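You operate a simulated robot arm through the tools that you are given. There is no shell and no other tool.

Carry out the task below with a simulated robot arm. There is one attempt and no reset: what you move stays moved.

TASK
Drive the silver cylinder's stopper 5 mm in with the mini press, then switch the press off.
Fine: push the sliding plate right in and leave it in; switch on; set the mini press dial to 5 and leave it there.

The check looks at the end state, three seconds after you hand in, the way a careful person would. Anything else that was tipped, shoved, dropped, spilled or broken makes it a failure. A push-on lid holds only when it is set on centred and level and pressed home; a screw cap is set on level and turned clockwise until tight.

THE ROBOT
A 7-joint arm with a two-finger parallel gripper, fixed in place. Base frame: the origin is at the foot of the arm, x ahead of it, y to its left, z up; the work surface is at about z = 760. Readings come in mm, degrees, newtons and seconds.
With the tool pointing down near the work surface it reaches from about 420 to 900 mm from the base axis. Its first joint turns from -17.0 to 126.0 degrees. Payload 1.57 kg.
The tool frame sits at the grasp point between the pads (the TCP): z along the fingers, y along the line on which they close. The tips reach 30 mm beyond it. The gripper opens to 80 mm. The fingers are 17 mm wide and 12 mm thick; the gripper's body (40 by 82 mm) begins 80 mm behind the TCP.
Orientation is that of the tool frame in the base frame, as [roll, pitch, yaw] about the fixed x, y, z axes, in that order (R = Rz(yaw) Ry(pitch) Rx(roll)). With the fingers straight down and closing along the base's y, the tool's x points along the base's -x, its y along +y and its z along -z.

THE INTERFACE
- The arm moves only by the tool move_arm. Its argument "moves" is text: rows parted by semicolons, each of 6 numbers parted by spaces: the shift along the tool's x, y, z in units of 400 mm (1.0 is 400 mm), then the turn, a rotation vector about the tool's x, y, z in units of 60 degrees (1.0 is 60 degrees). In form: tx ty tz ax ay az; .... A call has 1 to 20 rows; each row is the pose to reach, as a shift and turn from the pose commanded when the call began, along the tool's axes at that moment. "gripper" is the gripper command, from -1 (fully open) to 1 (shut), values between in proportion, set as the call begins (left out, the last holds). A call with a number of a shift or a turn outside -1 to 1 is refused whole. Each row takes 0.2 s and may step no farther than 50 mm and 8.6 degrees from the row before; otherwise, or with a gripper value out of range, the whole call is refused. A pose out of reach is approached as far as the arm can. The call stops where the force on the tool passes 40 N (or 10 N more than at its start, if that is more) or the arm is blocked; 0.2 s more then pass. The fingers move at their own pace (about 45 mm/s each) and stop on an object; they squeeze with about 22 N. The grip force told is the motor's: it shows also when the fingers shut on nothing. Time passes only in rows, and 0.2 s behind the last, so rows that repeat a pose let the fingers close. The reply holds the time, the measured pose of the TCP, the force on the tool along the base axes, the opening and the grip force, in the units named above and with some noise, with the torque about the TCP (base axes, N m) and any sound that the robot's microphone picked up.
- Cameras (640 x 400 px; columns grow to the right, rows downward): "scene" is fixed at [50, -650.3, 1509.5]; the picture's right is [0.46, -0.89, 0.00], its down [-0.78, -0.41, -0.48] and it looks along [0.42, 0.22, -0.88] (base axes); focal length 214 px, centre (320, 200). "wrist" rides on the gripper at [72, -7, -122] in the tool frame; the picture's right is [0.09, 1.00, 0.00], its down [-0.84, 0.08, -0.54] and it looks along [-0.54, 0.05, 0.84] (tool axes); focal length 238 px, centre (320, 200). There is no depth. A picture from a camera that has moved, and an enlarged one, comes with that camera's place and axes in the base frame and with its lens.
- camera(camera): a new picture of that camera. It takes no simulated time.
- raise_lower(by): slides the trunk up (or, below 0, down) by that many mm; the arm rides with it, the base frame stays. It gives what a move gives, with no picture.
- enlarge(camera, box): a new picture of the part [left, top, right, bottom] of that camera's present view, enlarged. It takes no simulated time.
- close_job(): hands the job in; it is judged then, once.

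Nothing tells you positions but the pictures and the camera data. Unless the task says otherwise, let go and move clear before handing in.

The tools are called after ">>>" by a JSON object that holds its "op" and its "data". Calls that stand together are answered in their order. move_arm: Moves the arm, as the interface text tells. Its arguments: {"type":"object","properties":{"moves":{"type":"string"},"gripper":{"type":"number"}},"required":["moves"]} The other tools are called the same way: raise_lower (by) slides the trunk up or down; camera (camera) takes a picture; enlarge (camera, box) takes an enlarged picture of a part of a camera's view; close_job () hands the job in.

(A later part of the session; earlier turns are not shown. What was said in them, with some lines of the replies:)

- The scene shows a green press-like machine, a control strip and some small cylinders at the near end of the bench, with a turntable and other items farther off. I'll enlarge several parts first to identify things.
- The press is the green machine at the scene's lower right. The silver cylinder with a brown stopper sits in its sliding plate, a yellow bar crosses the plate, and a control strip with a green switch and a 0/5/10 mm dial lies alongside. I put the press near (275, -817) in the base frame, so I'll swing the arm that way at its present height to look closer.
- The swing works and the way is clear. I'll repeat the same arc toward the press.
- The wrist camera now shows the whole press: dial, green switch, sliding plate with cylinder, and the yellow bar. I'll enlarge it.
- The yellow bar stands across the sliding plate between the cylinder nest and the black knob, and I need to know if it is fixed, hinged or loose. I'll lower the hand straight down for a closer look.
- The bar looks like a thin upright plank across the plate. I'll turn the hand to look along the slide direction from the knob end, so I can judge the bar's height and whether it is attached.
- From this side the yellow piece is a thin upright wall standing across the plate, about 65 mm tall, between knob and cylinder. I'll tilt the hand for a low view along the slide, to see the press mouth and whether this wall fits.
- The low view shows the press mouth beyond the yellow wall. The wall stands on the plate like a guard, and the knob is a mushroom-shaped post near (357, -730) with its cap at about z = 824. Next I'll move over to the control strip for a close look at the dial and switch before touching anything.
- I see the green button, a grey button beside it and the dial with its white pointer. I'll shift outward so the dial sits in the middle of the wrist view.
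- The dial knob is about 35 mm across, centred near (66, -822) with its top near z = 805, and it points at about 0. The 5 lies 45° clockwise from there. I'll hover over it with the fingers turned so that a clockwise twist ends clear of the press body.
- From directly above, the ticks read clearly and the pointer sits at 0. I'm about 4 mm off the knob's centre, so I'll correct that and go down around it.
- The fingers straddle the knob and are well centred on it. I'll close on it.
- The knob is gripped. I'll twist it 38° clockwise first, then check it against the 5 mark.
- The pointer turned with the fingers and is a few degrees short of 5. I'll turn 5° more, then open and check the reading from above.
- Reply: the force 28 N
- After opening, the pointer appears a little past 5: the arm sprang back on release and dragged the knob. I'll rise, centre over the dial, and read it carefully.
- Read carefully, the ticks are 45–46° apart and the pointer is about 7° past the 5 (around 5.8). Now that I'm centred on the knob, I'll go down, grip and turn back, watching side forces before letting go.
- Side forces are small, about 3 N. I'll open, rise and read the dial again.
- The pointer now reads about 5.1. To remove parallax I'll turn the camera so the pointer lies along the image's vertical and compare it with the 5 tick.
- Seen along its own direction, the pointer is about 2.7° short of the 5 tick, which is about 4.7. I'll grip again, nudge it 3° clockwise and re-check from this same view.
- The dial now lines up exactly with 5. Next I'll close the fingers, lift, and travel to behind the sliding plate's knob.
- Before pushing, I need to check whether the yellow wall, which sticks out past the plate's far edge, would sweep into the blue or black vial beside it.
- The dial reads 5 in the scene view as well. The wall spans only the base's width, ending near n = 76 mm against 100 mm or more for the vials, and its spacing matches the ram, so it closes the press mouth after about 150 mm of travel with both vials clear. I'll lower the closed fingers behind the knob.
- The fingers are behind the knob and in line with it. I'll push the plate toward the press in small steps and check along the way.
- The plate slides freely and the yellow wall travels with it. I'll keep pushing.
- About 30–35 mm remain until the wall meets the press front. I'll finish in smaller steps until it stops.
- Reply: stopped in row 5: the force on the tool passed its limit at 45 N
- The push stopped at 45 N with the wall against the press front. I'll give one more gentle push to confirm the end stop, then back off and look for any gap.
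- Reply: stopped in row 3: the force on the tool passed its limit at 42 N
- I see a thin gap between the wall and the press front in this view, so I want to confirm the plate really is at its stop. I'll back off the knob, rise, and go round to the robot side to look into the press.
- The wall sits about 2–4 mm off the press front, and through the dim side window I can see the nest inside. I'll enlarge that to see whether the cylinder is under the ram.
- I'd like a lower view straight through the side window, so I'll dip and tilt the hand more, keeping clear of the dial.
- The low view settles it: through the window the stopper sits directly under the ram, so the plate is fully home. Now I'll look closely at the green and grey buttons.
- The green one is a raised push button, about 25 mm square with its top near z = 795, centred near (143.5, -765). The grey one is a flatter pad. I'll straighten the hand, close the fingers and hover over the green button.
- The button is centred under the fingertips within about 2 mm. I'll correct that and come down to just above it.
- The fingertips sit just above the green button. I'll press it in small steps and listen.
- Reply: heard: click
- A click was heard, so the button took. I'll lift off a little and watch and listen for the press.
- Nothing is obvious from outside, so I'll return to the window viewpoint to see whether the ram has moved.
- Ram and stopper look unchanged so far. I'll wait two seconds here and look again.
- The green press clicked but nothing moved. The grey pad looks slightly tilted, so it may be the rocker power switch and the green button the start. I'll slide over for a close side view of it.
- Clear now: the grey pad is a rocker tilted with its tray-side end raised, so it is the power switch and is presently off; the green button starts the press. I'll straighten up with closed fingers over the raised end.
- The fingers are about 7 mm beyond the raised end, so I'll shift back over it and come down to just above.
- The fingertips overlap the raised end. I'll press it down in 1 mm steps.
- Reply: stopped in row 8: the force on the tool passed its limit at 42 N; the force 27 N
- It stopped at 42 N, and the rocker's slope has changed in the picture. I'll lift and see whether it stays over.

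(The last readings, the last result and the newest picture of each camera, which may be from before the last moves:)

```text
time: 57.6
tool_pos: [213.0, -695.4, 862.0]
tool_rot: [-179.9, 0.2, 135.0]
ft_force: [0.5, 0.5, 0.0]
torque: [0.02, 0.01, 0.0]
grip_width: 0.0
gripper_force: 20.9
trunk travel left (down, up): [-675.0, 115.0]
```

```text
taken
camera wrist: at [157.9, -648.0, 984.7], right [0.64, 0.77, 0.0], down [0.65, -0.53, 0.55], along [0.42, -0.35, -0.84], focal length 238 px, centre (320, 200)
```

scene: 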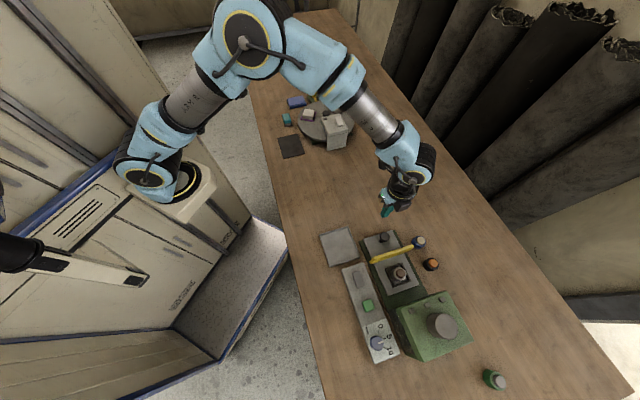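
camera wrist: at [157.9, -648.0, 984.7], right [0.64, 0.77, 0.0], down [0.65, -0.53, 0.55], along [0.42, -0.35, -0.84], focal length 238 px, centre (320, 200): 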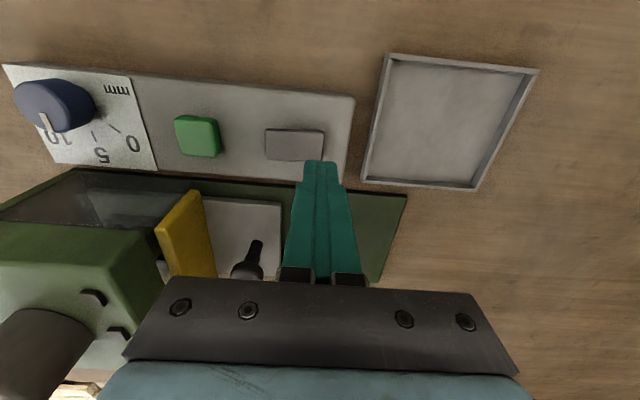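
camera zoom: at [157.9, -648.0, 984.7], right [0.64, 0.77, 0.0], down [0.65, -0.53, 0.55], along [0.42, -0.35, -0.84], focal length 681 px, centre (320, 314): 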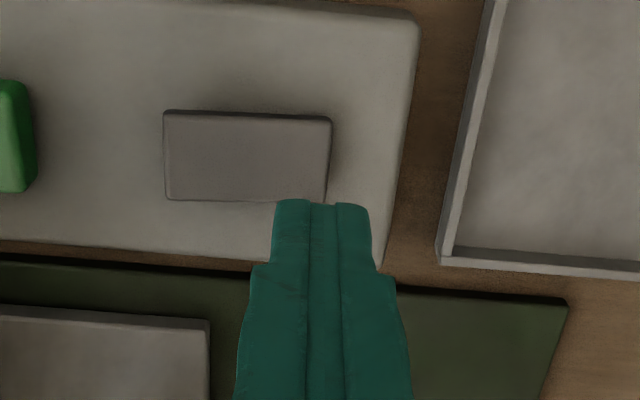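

The rocker stays tipped the other way, so power should now be on. Before pressing start again, I'll check through the window that nothing has moved yet.

>>> {"op": "move_arm", "data": {"moves": "0.004 -0.0609 0 0 -0.1133 0; 0.008 -0.1218 0.005 0 -0.2266 0; 0.012 -0.1827 0.012 0 -0.3399 0; 0.016 -0.2435 0.02 0 -0.4531 0; 0.02 -0.3044 0.028 0 -0.5664 0; 0.024 -0.3653 0.036 0 -0.6797 0; 0.028 -0.4262 0.0425 0 -0.793 0", "gripper": -1}}

>>> {"op": "enlarge", "data": {"camera": "wrist", "box": [240, 110, 400, 230]}}

>>> {"op": "camera", "data": {"camera": "wrist"}}

```text
time: 59.2
tool_pos: [85.5, -808.0, 843.7]
tool_rot: [-179.7, 47.9, 135.1]
ft_force: [-0.3, 0.0, 0.4]
torque: [-0.02, 0.01, 0.0]
grip_width: 80.2
gripper_force: 0.2
trunk travel left (down, up): [-675.0, 115.0]
```

```text
3.33 times, centred on (320, 170) of wrist
camera zoom: at [-17.6, -713.2, 873.1], right [0.66, 0.75, -0.07], down [0.17, -0.06, 0.98], along [0.73, -0.66, -0.16], focal length 794 px, centre (320, 300)
```

zoom: 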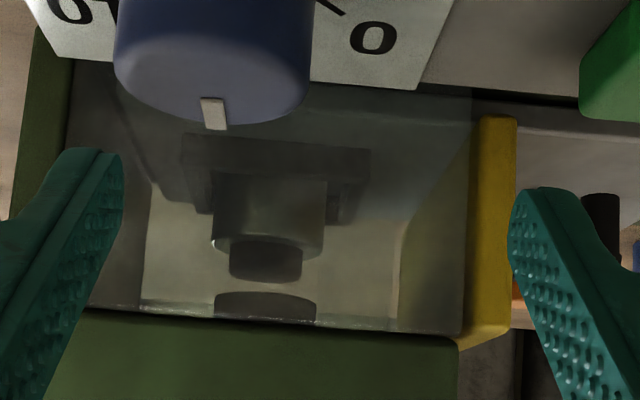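

```text
taken
camera wrist: at [-17.6, -713.2, 873.1], right [0.66, 0.75, -0.07], down [0.17, -0.06, 0.98], along [0.73, -0.66, -0.16], focal length 238 px, centre (320, 200)
```

wrist: 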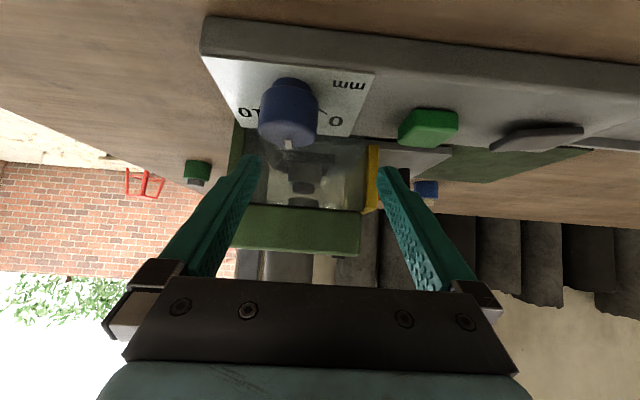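

Still unchanged, as expected before a start. I'll go back over the green button with closed fingers.

>>> {"op": "move_arm", "data": {"moves": "-0.0111 0.0298 -0.0041 0 0.133 0; -0.0221 0.0595 -0.0082 0 0.266 0; -0.0332 0.0893 -0.0123 0 0.399 0; -0.0442 0.119 -0.0163 0 0.532 0; -0.0553 0.1488 -0.0204 0 0.665 0; -0.0663 0.1785 -0.0245 0 0.798 0; -0.0663 0.1785 -0.0245 0 0.798 0", "gripper": 1}}

>>> {"op": "enlarge", "data": {"camera": "wrist", "box": [240, 90, 400, 230]}}

```text
time: 60.8
tool_pos: [143.6, -765.1, 871.1]
tool_rot: [-179.9, -0.1, 135.0]
ft_force: [-0.5, -1.2, -0.1]
torque: [0.02, 0.03, -0.02]
grip_width: 0.0
gripper_force: 20.8
trunk travel left (down, up): [-675.0, 115.0]
```

```text
2.86 times, centred on (320, 160) of wrist
camera zoom: at [88.4, -718.8, 994.0], right [0.64, 0.77, 0.0], down [0.65, -0.54, 0.54], along [0.41, -0.35, -0.84], focal length 681 px, centre (320, 314)
```

zoom: 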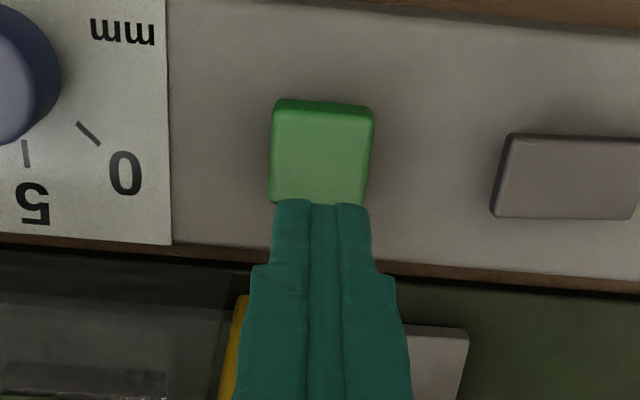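

>>> {"op": "move_arm", "data": {"moves": "0.003 0 0.05 0 0 0; 0.003 0 0.1 0 0 0; 0.003 0 0.105 0 0 0; 0.003 0 0.11 0 0 0; 0.003 0 0.115 0 0 0; 0.003 0 0.12 0 0 0; 0.003 0 0.1225 0 0 0; 0.003 0 0.125 0 0 0; 0.003 0 0.1275 0 0 0"}}

>>> {"op": "move_arm", "data": {"moves": "0 0 -0.02 0 0 0; 0 0 -0.06 0 0 0; 0 0 -0.1 0 0 0"}}

>>> {"op": "enlarge", "data": {"camera": "scene", "box": [340, 270, 480, 370]}}

```text
time: 62.8
tool_pos: [139.9, -764.0, 821.3]
tool_rot: [-179.8, 0.1, 135.0]
ft_force: [-1.0, -0.1, 16.4]
torque: [0.0, 0.04, 0.11]
grip_width: 0.0
gripper_force: 21.1
trunk travel left (down, up): [-675.0, 115.0]
heard: click
```

```text
time: 63.6
tool_pos: [142.0, -764.5, 859.3]
tool_rot: [-180.0, -0.1, 135.0]
ft_force: [0.6, -1.5, 0.8]
torque: [-0.01, 0.02, 0.0]
grip_width: 0.0
gripper_force: 21.2
trunk travel left (down, up): [-675.0, 115.0]
```

```text
4.00 times, centred on (410, 320) of scene
camera zoom: at [50.0, -650.3, 1509.5], right [0.46, -0.89, 0.0], down [-0.78, -0.41, -0.48], along [0.42, 0.22, -0.88], focal length 858 px, centre (-40, -280)
```

zoom: 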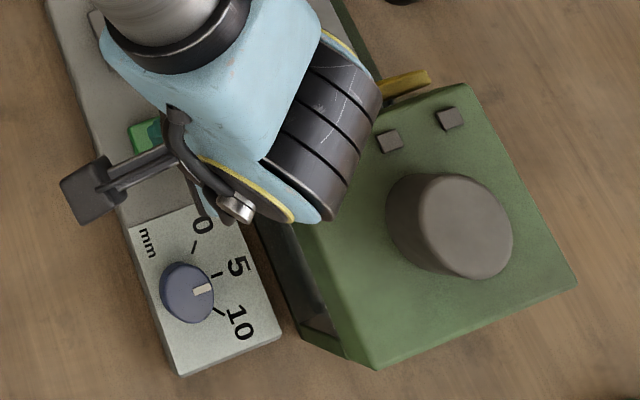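

A click again. I'll look through the window for any ram motion.

>>> {"op": "move_arm", "data": {"moves": "0 0 -0.05 0 0 0; 0.004 -0.0296 -0.0355 0 -0.1325 0; 0.008 -0.0592 -0.021 0 -0.265 0; 0.012 -0.0889 -0.0065 0 -0.3975 0; 0.0159 -0.1185 0.008 0 -0.53 0; 0.0199 -0.1481 0.0225 0 -0.6625 0; 0.0239 -0.1777 0.037 0 -0.795 0", "gripper": -1}}

>>> {"op": "enlarge", "data": {"camera": "wrist", "box": [240, 110, 400, 230]}}

>>> {"op": "camera", "data": {"camera": "wrist"}}

```text
time: 65.2
tool_pos: [85.5, -806.2, 845.7]
tool_rot: [-179.9, 47.7, 135.1]
ft_force: [0.2, -0.2, 1.1]
torque: [0.03, 0.05, -0.01]
grip_width: 79.7
gripper_force: 0.0
trunk travel left (down, up): [-675.0, 115.0]
```

```text
3.33 times, centred on (320, 170) of wrist
camera zoom: at [-18.1, -712.6, 875.9], right [0.66, 0.75, -0.07], down [0.17, -0.06, 0.98], along [0.73, -0.66, -0.17], focal length 794 px, centre (320, 300)
```

zoom: 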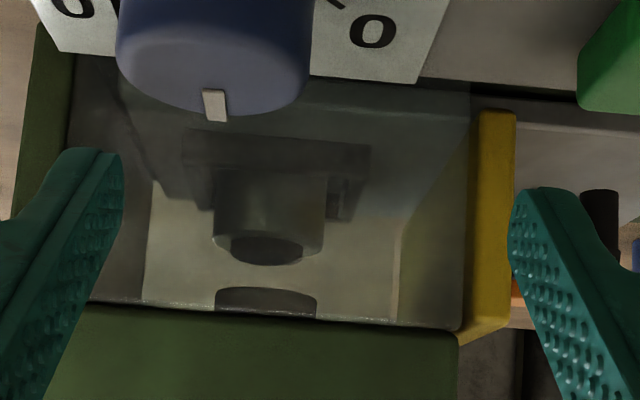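

```text
taken
camera wrist: at [-18.1, -712.6, 875.9], right [0.66, 0.75, -0.07], down [0.17, -0.06, 0.98], along [0.73, -0.66, -0.17], focal length 238 px, centre (320, 200)
```

wrist: 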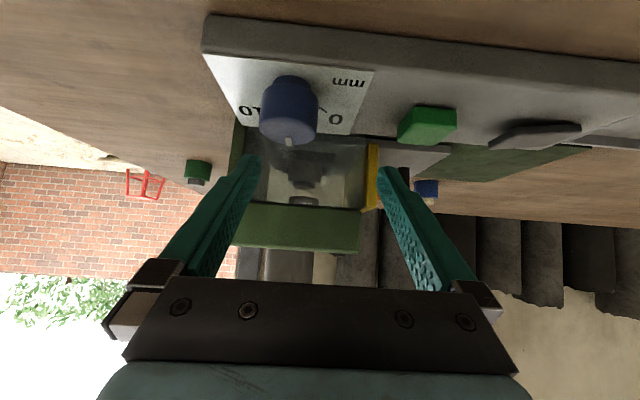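

The start worked: the stopper, which stood proud before, is now driven down nearly level with the rim, and the ram is back up. I'll look closer to confirm.

>>> {"op": "enlarge", "data": {"camera": "wrist", "box": [290, 160, 330, 190]}}

>>> {"op": "enlarge", "data": {"camera": "wrist", "box": [380, 90, 600, 200]}}

```text
13.33 times, centred on (310, 175) of wrist
camera zoom: at [-18.1, -712.6, 875.9], right [0.66, 0.75, -0.07], down [0.17, -0.06, 0.98], along [0.73, -0.66, -0.17], focal length 3178 px, centre (453, 533)
```

zoom: 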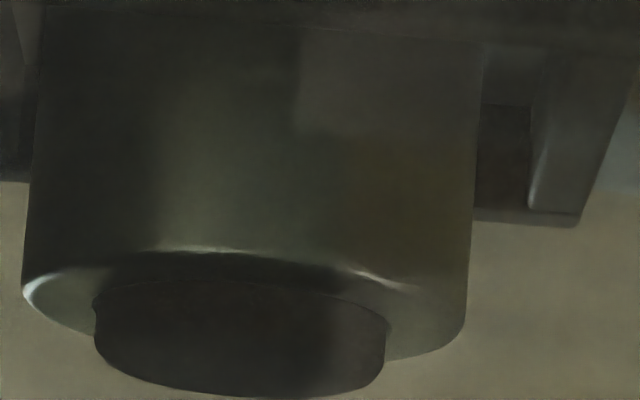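

```text
2.91 times, centred on (490, 145) of wrist
camera zoom: at [-18.1, -712.6, 875.9], right [0.66, 0.75, -0.07], down [0.17, -0.06, 0.98], along [0.73, -0.66, -0.17], focal length 693 px, centre (-174, 360)
```

zoom: 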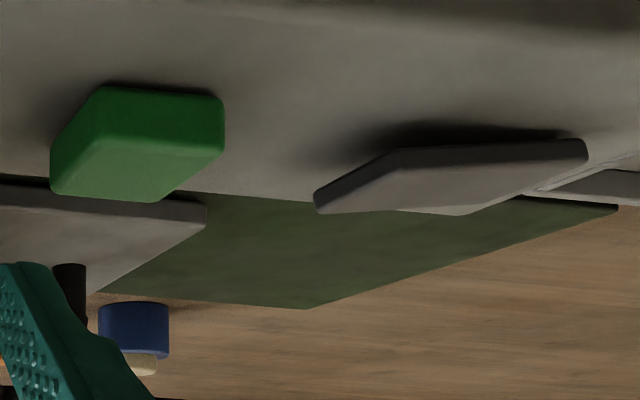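

The stopper is driven in with only a sliver left, and the rocker now has its press-side end raised (on). To switch off I'll press that raised end, starting by hovering over it.

>>> {"op": "move_arm", "data": {"moves": "-0.011 0.0532 -0.003 0 0.1325 0; -0.022 0.1065 -0.006 0 0.265 0; -0.033 0.1597 -0.009 0 0.3975 0; -0.044 0.2129 -0.012 0 0.53 0; -0.055 0.2662 -0.015 0 0.6625 0; -0.066 0.3194 -0.018 0 0.795 0; -0.066 0.3194 -0.018 0 0.795 0", "gripper": 1}}

>>> {"op": "enlarge", "data": {"camera": "wrist", "box": [240, 90, 400, 230]}}

```text
time: 66.8
tool_pos: [186.1, -725.5, 867.5]
tool_rot: [-179.9, 0.0, 135.0]
ft_force: [-0.4, -0.1, 0.6]
torque: [0.0, 0.0, -0.04]
grip_width: 0.1
gripper_force: 21.0
trunk travel left (down, up): [-675.0, 115.0]
```

```text
2.86 times, centred on (320, 160) of wrist
camera zoom: at [131.3, -678.7, 991.8], right [0.64, 0.77, 0.0], down [0.65, -0.54, 0.54], along [0.41, -0.35, -0.84], focal length 681 px, centre (320, 314)
```

zoom: 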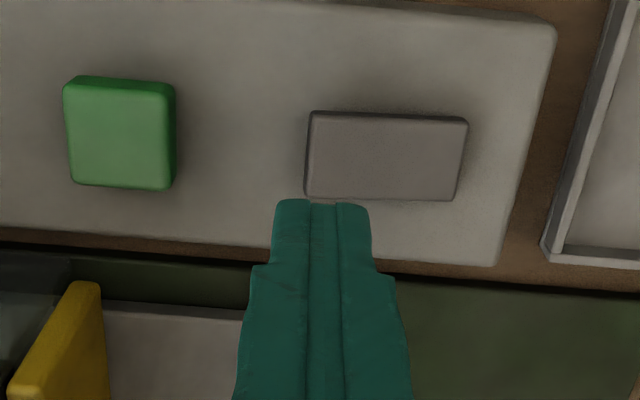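

>>> {"op": "move_arm", "data": {"moves": "0.004 -0.008 0.04 0 0 0; 0.004 -0.008 0.08 0 0 0; 0.004 -0.008 0.099 0 0 0"}}

>>> {"op": "move_arm", "data": {"moves": "0 0 0.005 0 0 0; 0 0 0.0075 0 0 0; 0 0 0.01 0 0 0; 0 0 0.0125 0 0 0; 0 0 0.015 0 0 0; 0 0 0.0175 0 0 0; 0 0 0.02 0 0 0; 0 0 0.0225 0 0 0; 0 0 0.025 0 0 0"}}

>>> {"op": "enlarge", "data": {"camera": "wrist", "box": [240, 90, 400, 230]}}

```text
time: 67.6
tool_pos: [181.5, -725.3, 830.2]
tool_rot: [-179.9, 0.0, 135.0]
ft_force: [0.4, 0.6, -0.1]
torque: [0.0, 0.0, -0.03]
grip_width: 0.2
gripper_force: 21.2
trunk travel left (down, up): [-675.0, 115.0]
```

```text
time: 69.6
tool_pos: [181.3, -727.3, 822.4]
tool_rot: [-179.9, 0.1, 134.9]
ft_force: [3.2, 14.0, 37.1]
torque: [0.69, -0.39, 0.08]
grip_width: 0.0
gripper_force: 21.4
trunk travel left (down, up): [-675.0, 115.0]
```

```text
2.86 times, centred on (320, 160) of wrist
camera zoom: at [125.4, -679.6, 946.2], right [0.64, 0.77, 0.0], down [0.65, -0.53, 0.54], along [0.42, -0.35, -0.84], focal length 681 px, centre (320, 314)
```

zoom: 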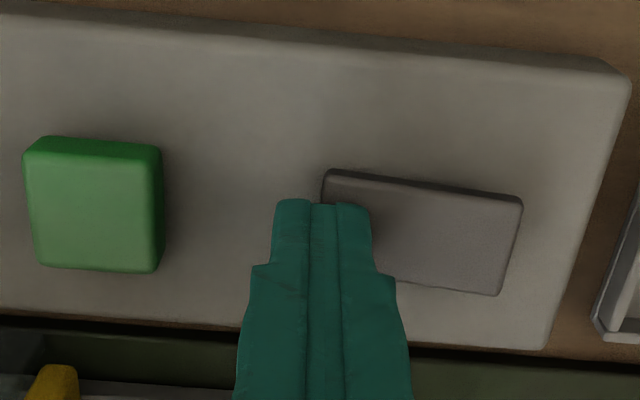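

The rocker has tipped back. I'll lift off and look from the side to confirm it stays off.

>>> {"op": "move_arm", "data": {"moves": "0 0 -0.02 0 0 0; 0 0 -0.06 0 0 0; 0 0 -0.1 0 0 0; 0 0 -0.1 0 0 0"}}

>>> {"op": "enlarge", "data": {"camera": "wrist", "box": [240, 90, 400, 230]}}

>>> {"op": "camera", "data": {"camera": "wrist"}}

```text
time: 70.6
tool_pos: [180.5, -726.4, 860.2]
tool_rot: [-179.9, -0.1, 135.0]
ft_force: [-0.1, -0.1, -0.5]
torque: [0.0, 0.01, -0.02]
grip_width: 0.1
gripper_force: 21.3
trunk travel left (down, up): [-675.0, 115.0]
```

```text
2.86 times, centred on (320, 160) of wrist
camera zoom: at [125.6, -680.6, 982.9], right [0.64, 0.77, 0.0], down [0.65, -0.54, 0.54], along [0.42, -0.35, -0.84], focal length 681 px, centre (320, 314)
```

zoom: 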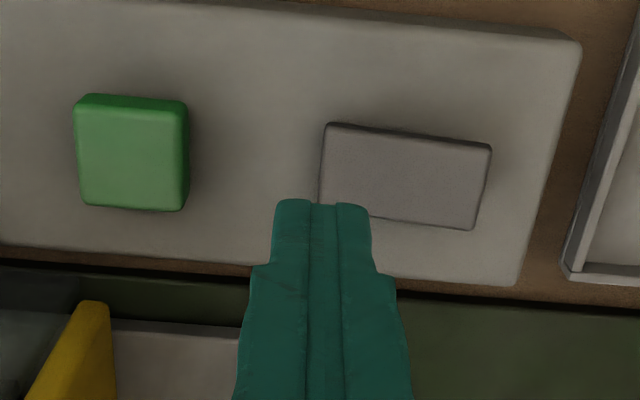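

```text
taken
camera wrist: at [125.6, -680.6, 982.9], right [0.64, 0.77, 0.0], down [0.65, -0.54, 0.54], along [0.42, -0.35, -0.84], focal length 238 px, centre (320, 200)
```

wrist: 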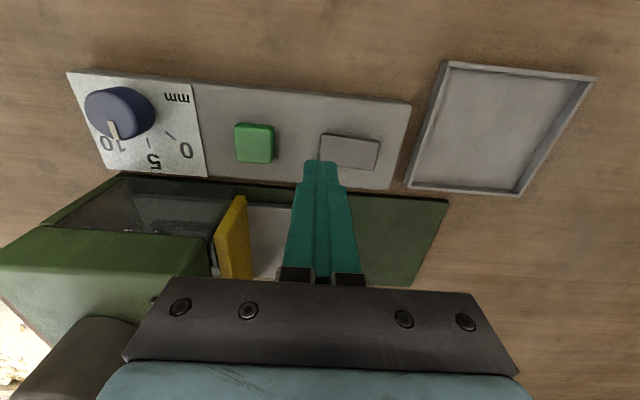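

The rocker is back in its original off position and stays there. I'll raise the hand well clear and check the whole scene.

>>> {"op": "move_arm", "data": {"moves": "0 0 -0.12 0 0 0; 0 0 -0.24 0 0 0; 0 0 -0.36 0 0 0; 0 0 -0.48 0 0 0; 0.1 0.06 -0.55 0 0 0; 0.2 0.12 -0.6 0 0 0; 0.3 0.2 -0.6 0 0 0"}}

>>> {"op": "camera", "data": {"camera": "scene"}}

>>> {"op": "enlarge", "data": {"camera": "scene", "box": [320, 210, 500, 390]}}

>>> {"op": "camera", "data": {"camera": "wrist"}}

```text
refused: row 5 steps farther than a row can; nothing moved
```

```text
taken
```

scene: 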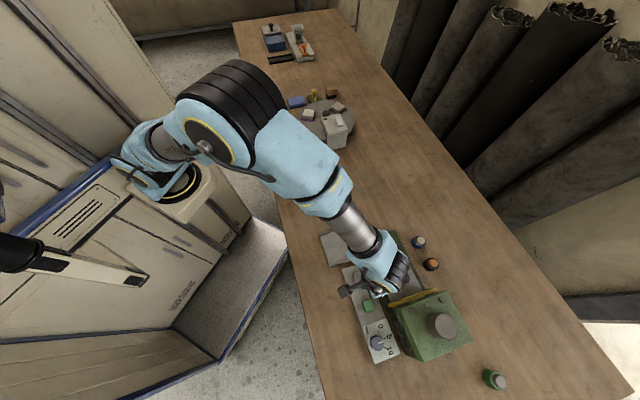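

```text
2.22 times, centred on (410, 300) of scene
camera zoom: at [50.0, -650.3, 1509.5], right [0.46, -0.89, 0.0], down [-0.78, -0.41, -0.48], along [0.42, 0.22, -0.88], focal length 477 px, centre (120, -22)
```

zoom: 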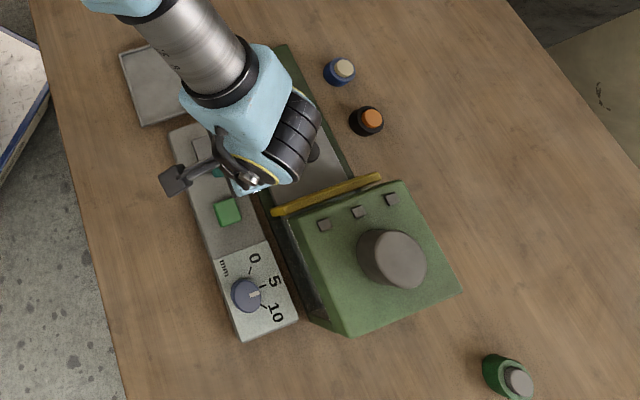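

```text
taken
camera wrist: at [125.6, -680.6, 982.9], right [0.64, 0.77, 0.0], down [0.65, -0.54, 0.54], along [0.42, -0.35, -0.84], focal length 238 px, centre (320, 200)
```

wrist: 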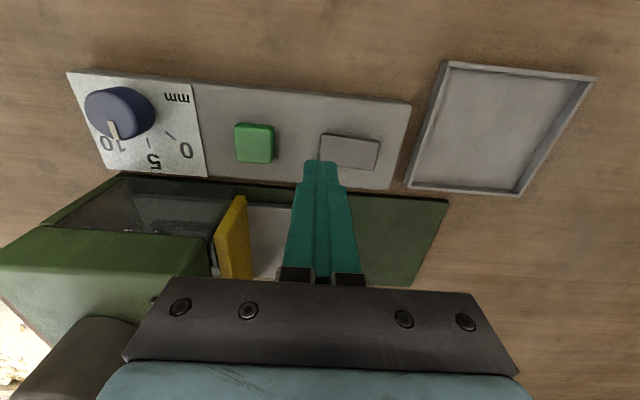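

The last row stepped too far, so nothing moved. I'll repeat with smaller steps.

>>> {"op": "move_arm", "data": {"moves": "0 0 -0.1 0 0 0; 0 0 -0.2 0 0 0; 0 0 -0.3 0 0 0; 0 0 -0.4 0 0 0; 0 0 -0.5 0 0 0; 0.05 0.08 -0.5 0 0 0; 0.1 0.16 -0.5 0 0 0; 0.15 0.24 -0.5 0 0 0; 0.2 0.32 -0.5 0 0 0; 0.25 0.4 -0.5 0 0 0; 0.3 0.48 -0.5 0 0 0; 0.35 0.56 -0.5 0 0 0"}}

>>> {"op": "camera", "data": {"camera": "scene"}}

>>> {"op": "enlarge", "data": {"camera": "scene", "box": [320, 220, 480, 370]}}

>>> {"op": "enlarge", "data": {"camera": "scene", "box": [340, 250, 420, 370]}}

```text
time: 73.2
tool_pos: [237.9, -470.1, 1060.0]
tool_rot: [-179.9, 0.0, 135.2]
ft_force: [-0.5, -0.1, -0.4]
torque: [0.04, -0.01, 0.0]
grip_width: 0.1
gripper_force: 21.3
trunk travel left (down, up): [-675.0, 115.0]
```

```text
taken
```

scene: 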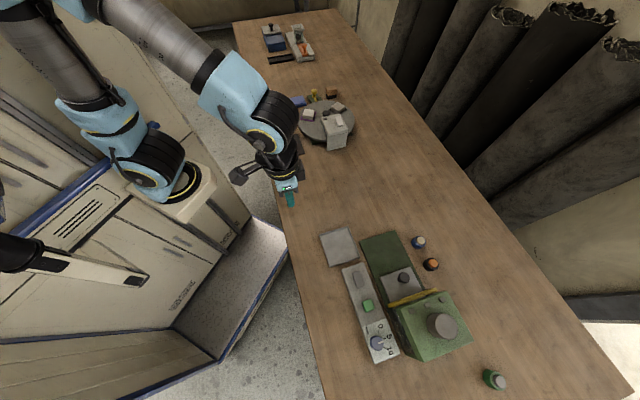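

```text
2.67 times, centred on (400, 295) of scene
camera zoom: at [50.0, -650.3, 1509.5], right [0.46, -0.89, 0.0], down [-0.78, -0.41, -0.48], along [0.42, 0.22, -0.88], focal length 572 px, centre (107, -53)
```

zoom: 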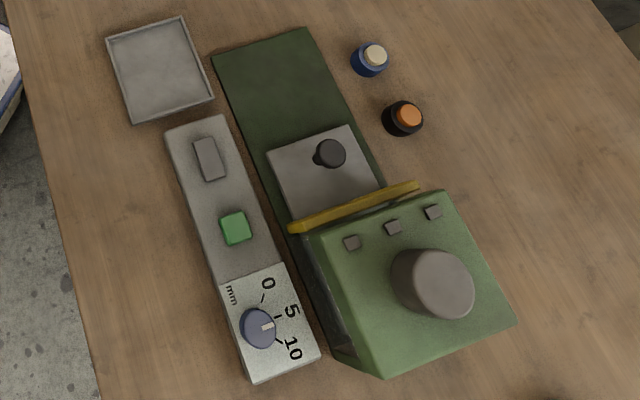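

```text
3.33 times, centred on (380, 310) of scene
camera zoom: at [50.0, -650.3, 1509.5], right [0.46, -0.89, 0.0], down [-0.78, -0.41, -0.48], along [0.42, 0.22, -0.88], focal length 715 px, centre (120, -167)
```

zoom: 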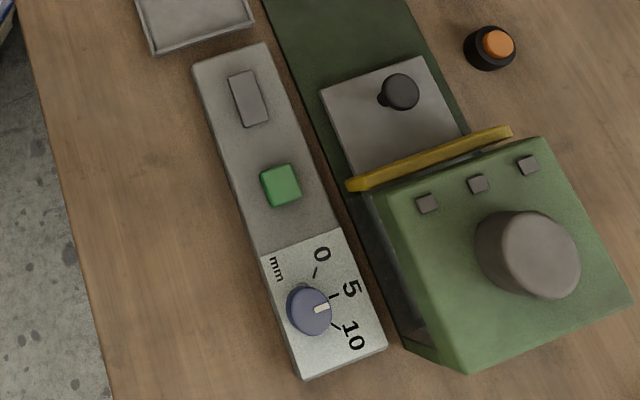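

The plate is in with the wall at the press front, the dial is still at 5, the rocker is off, and the vials and tray have not moved. The arm is well clear, so I'll hand in.

>>> {"op": "close_job", "data": {}}

```text
The job is handed in.
```

I've handed the job in. The press ran one cycle on the silver cylinder with the dial at 5, and I then switched it off. I judged the depth by eye through the side window: the stopper went from standing clearly proud to about 3 mm, and I had no direct measurement of the 5 mm.

- **Plate:** I pushed it in until it hit a hard stop, and left it there. Through the window, the stopper lined up with the ram before the cycle. The yellow wall sits about 4 mm short of the press front.
- **Dial:** It is set to 5 and left there. My first turn overshot to about 5.8, but I corrected it with the press off and before any pressing. The last close-up lined up with the 5 tick.
- **Switching:** The grey rocker turned out to be the power switch and the green button starts the press. My first press of the green button, with the power off, did nothing. I then switched on, pressed start once, and put the rocker back to off.
- **Surroundings:** In the final view, the two vials beside the press and the tray next to it are where they were. The arm is clear of the bench items.
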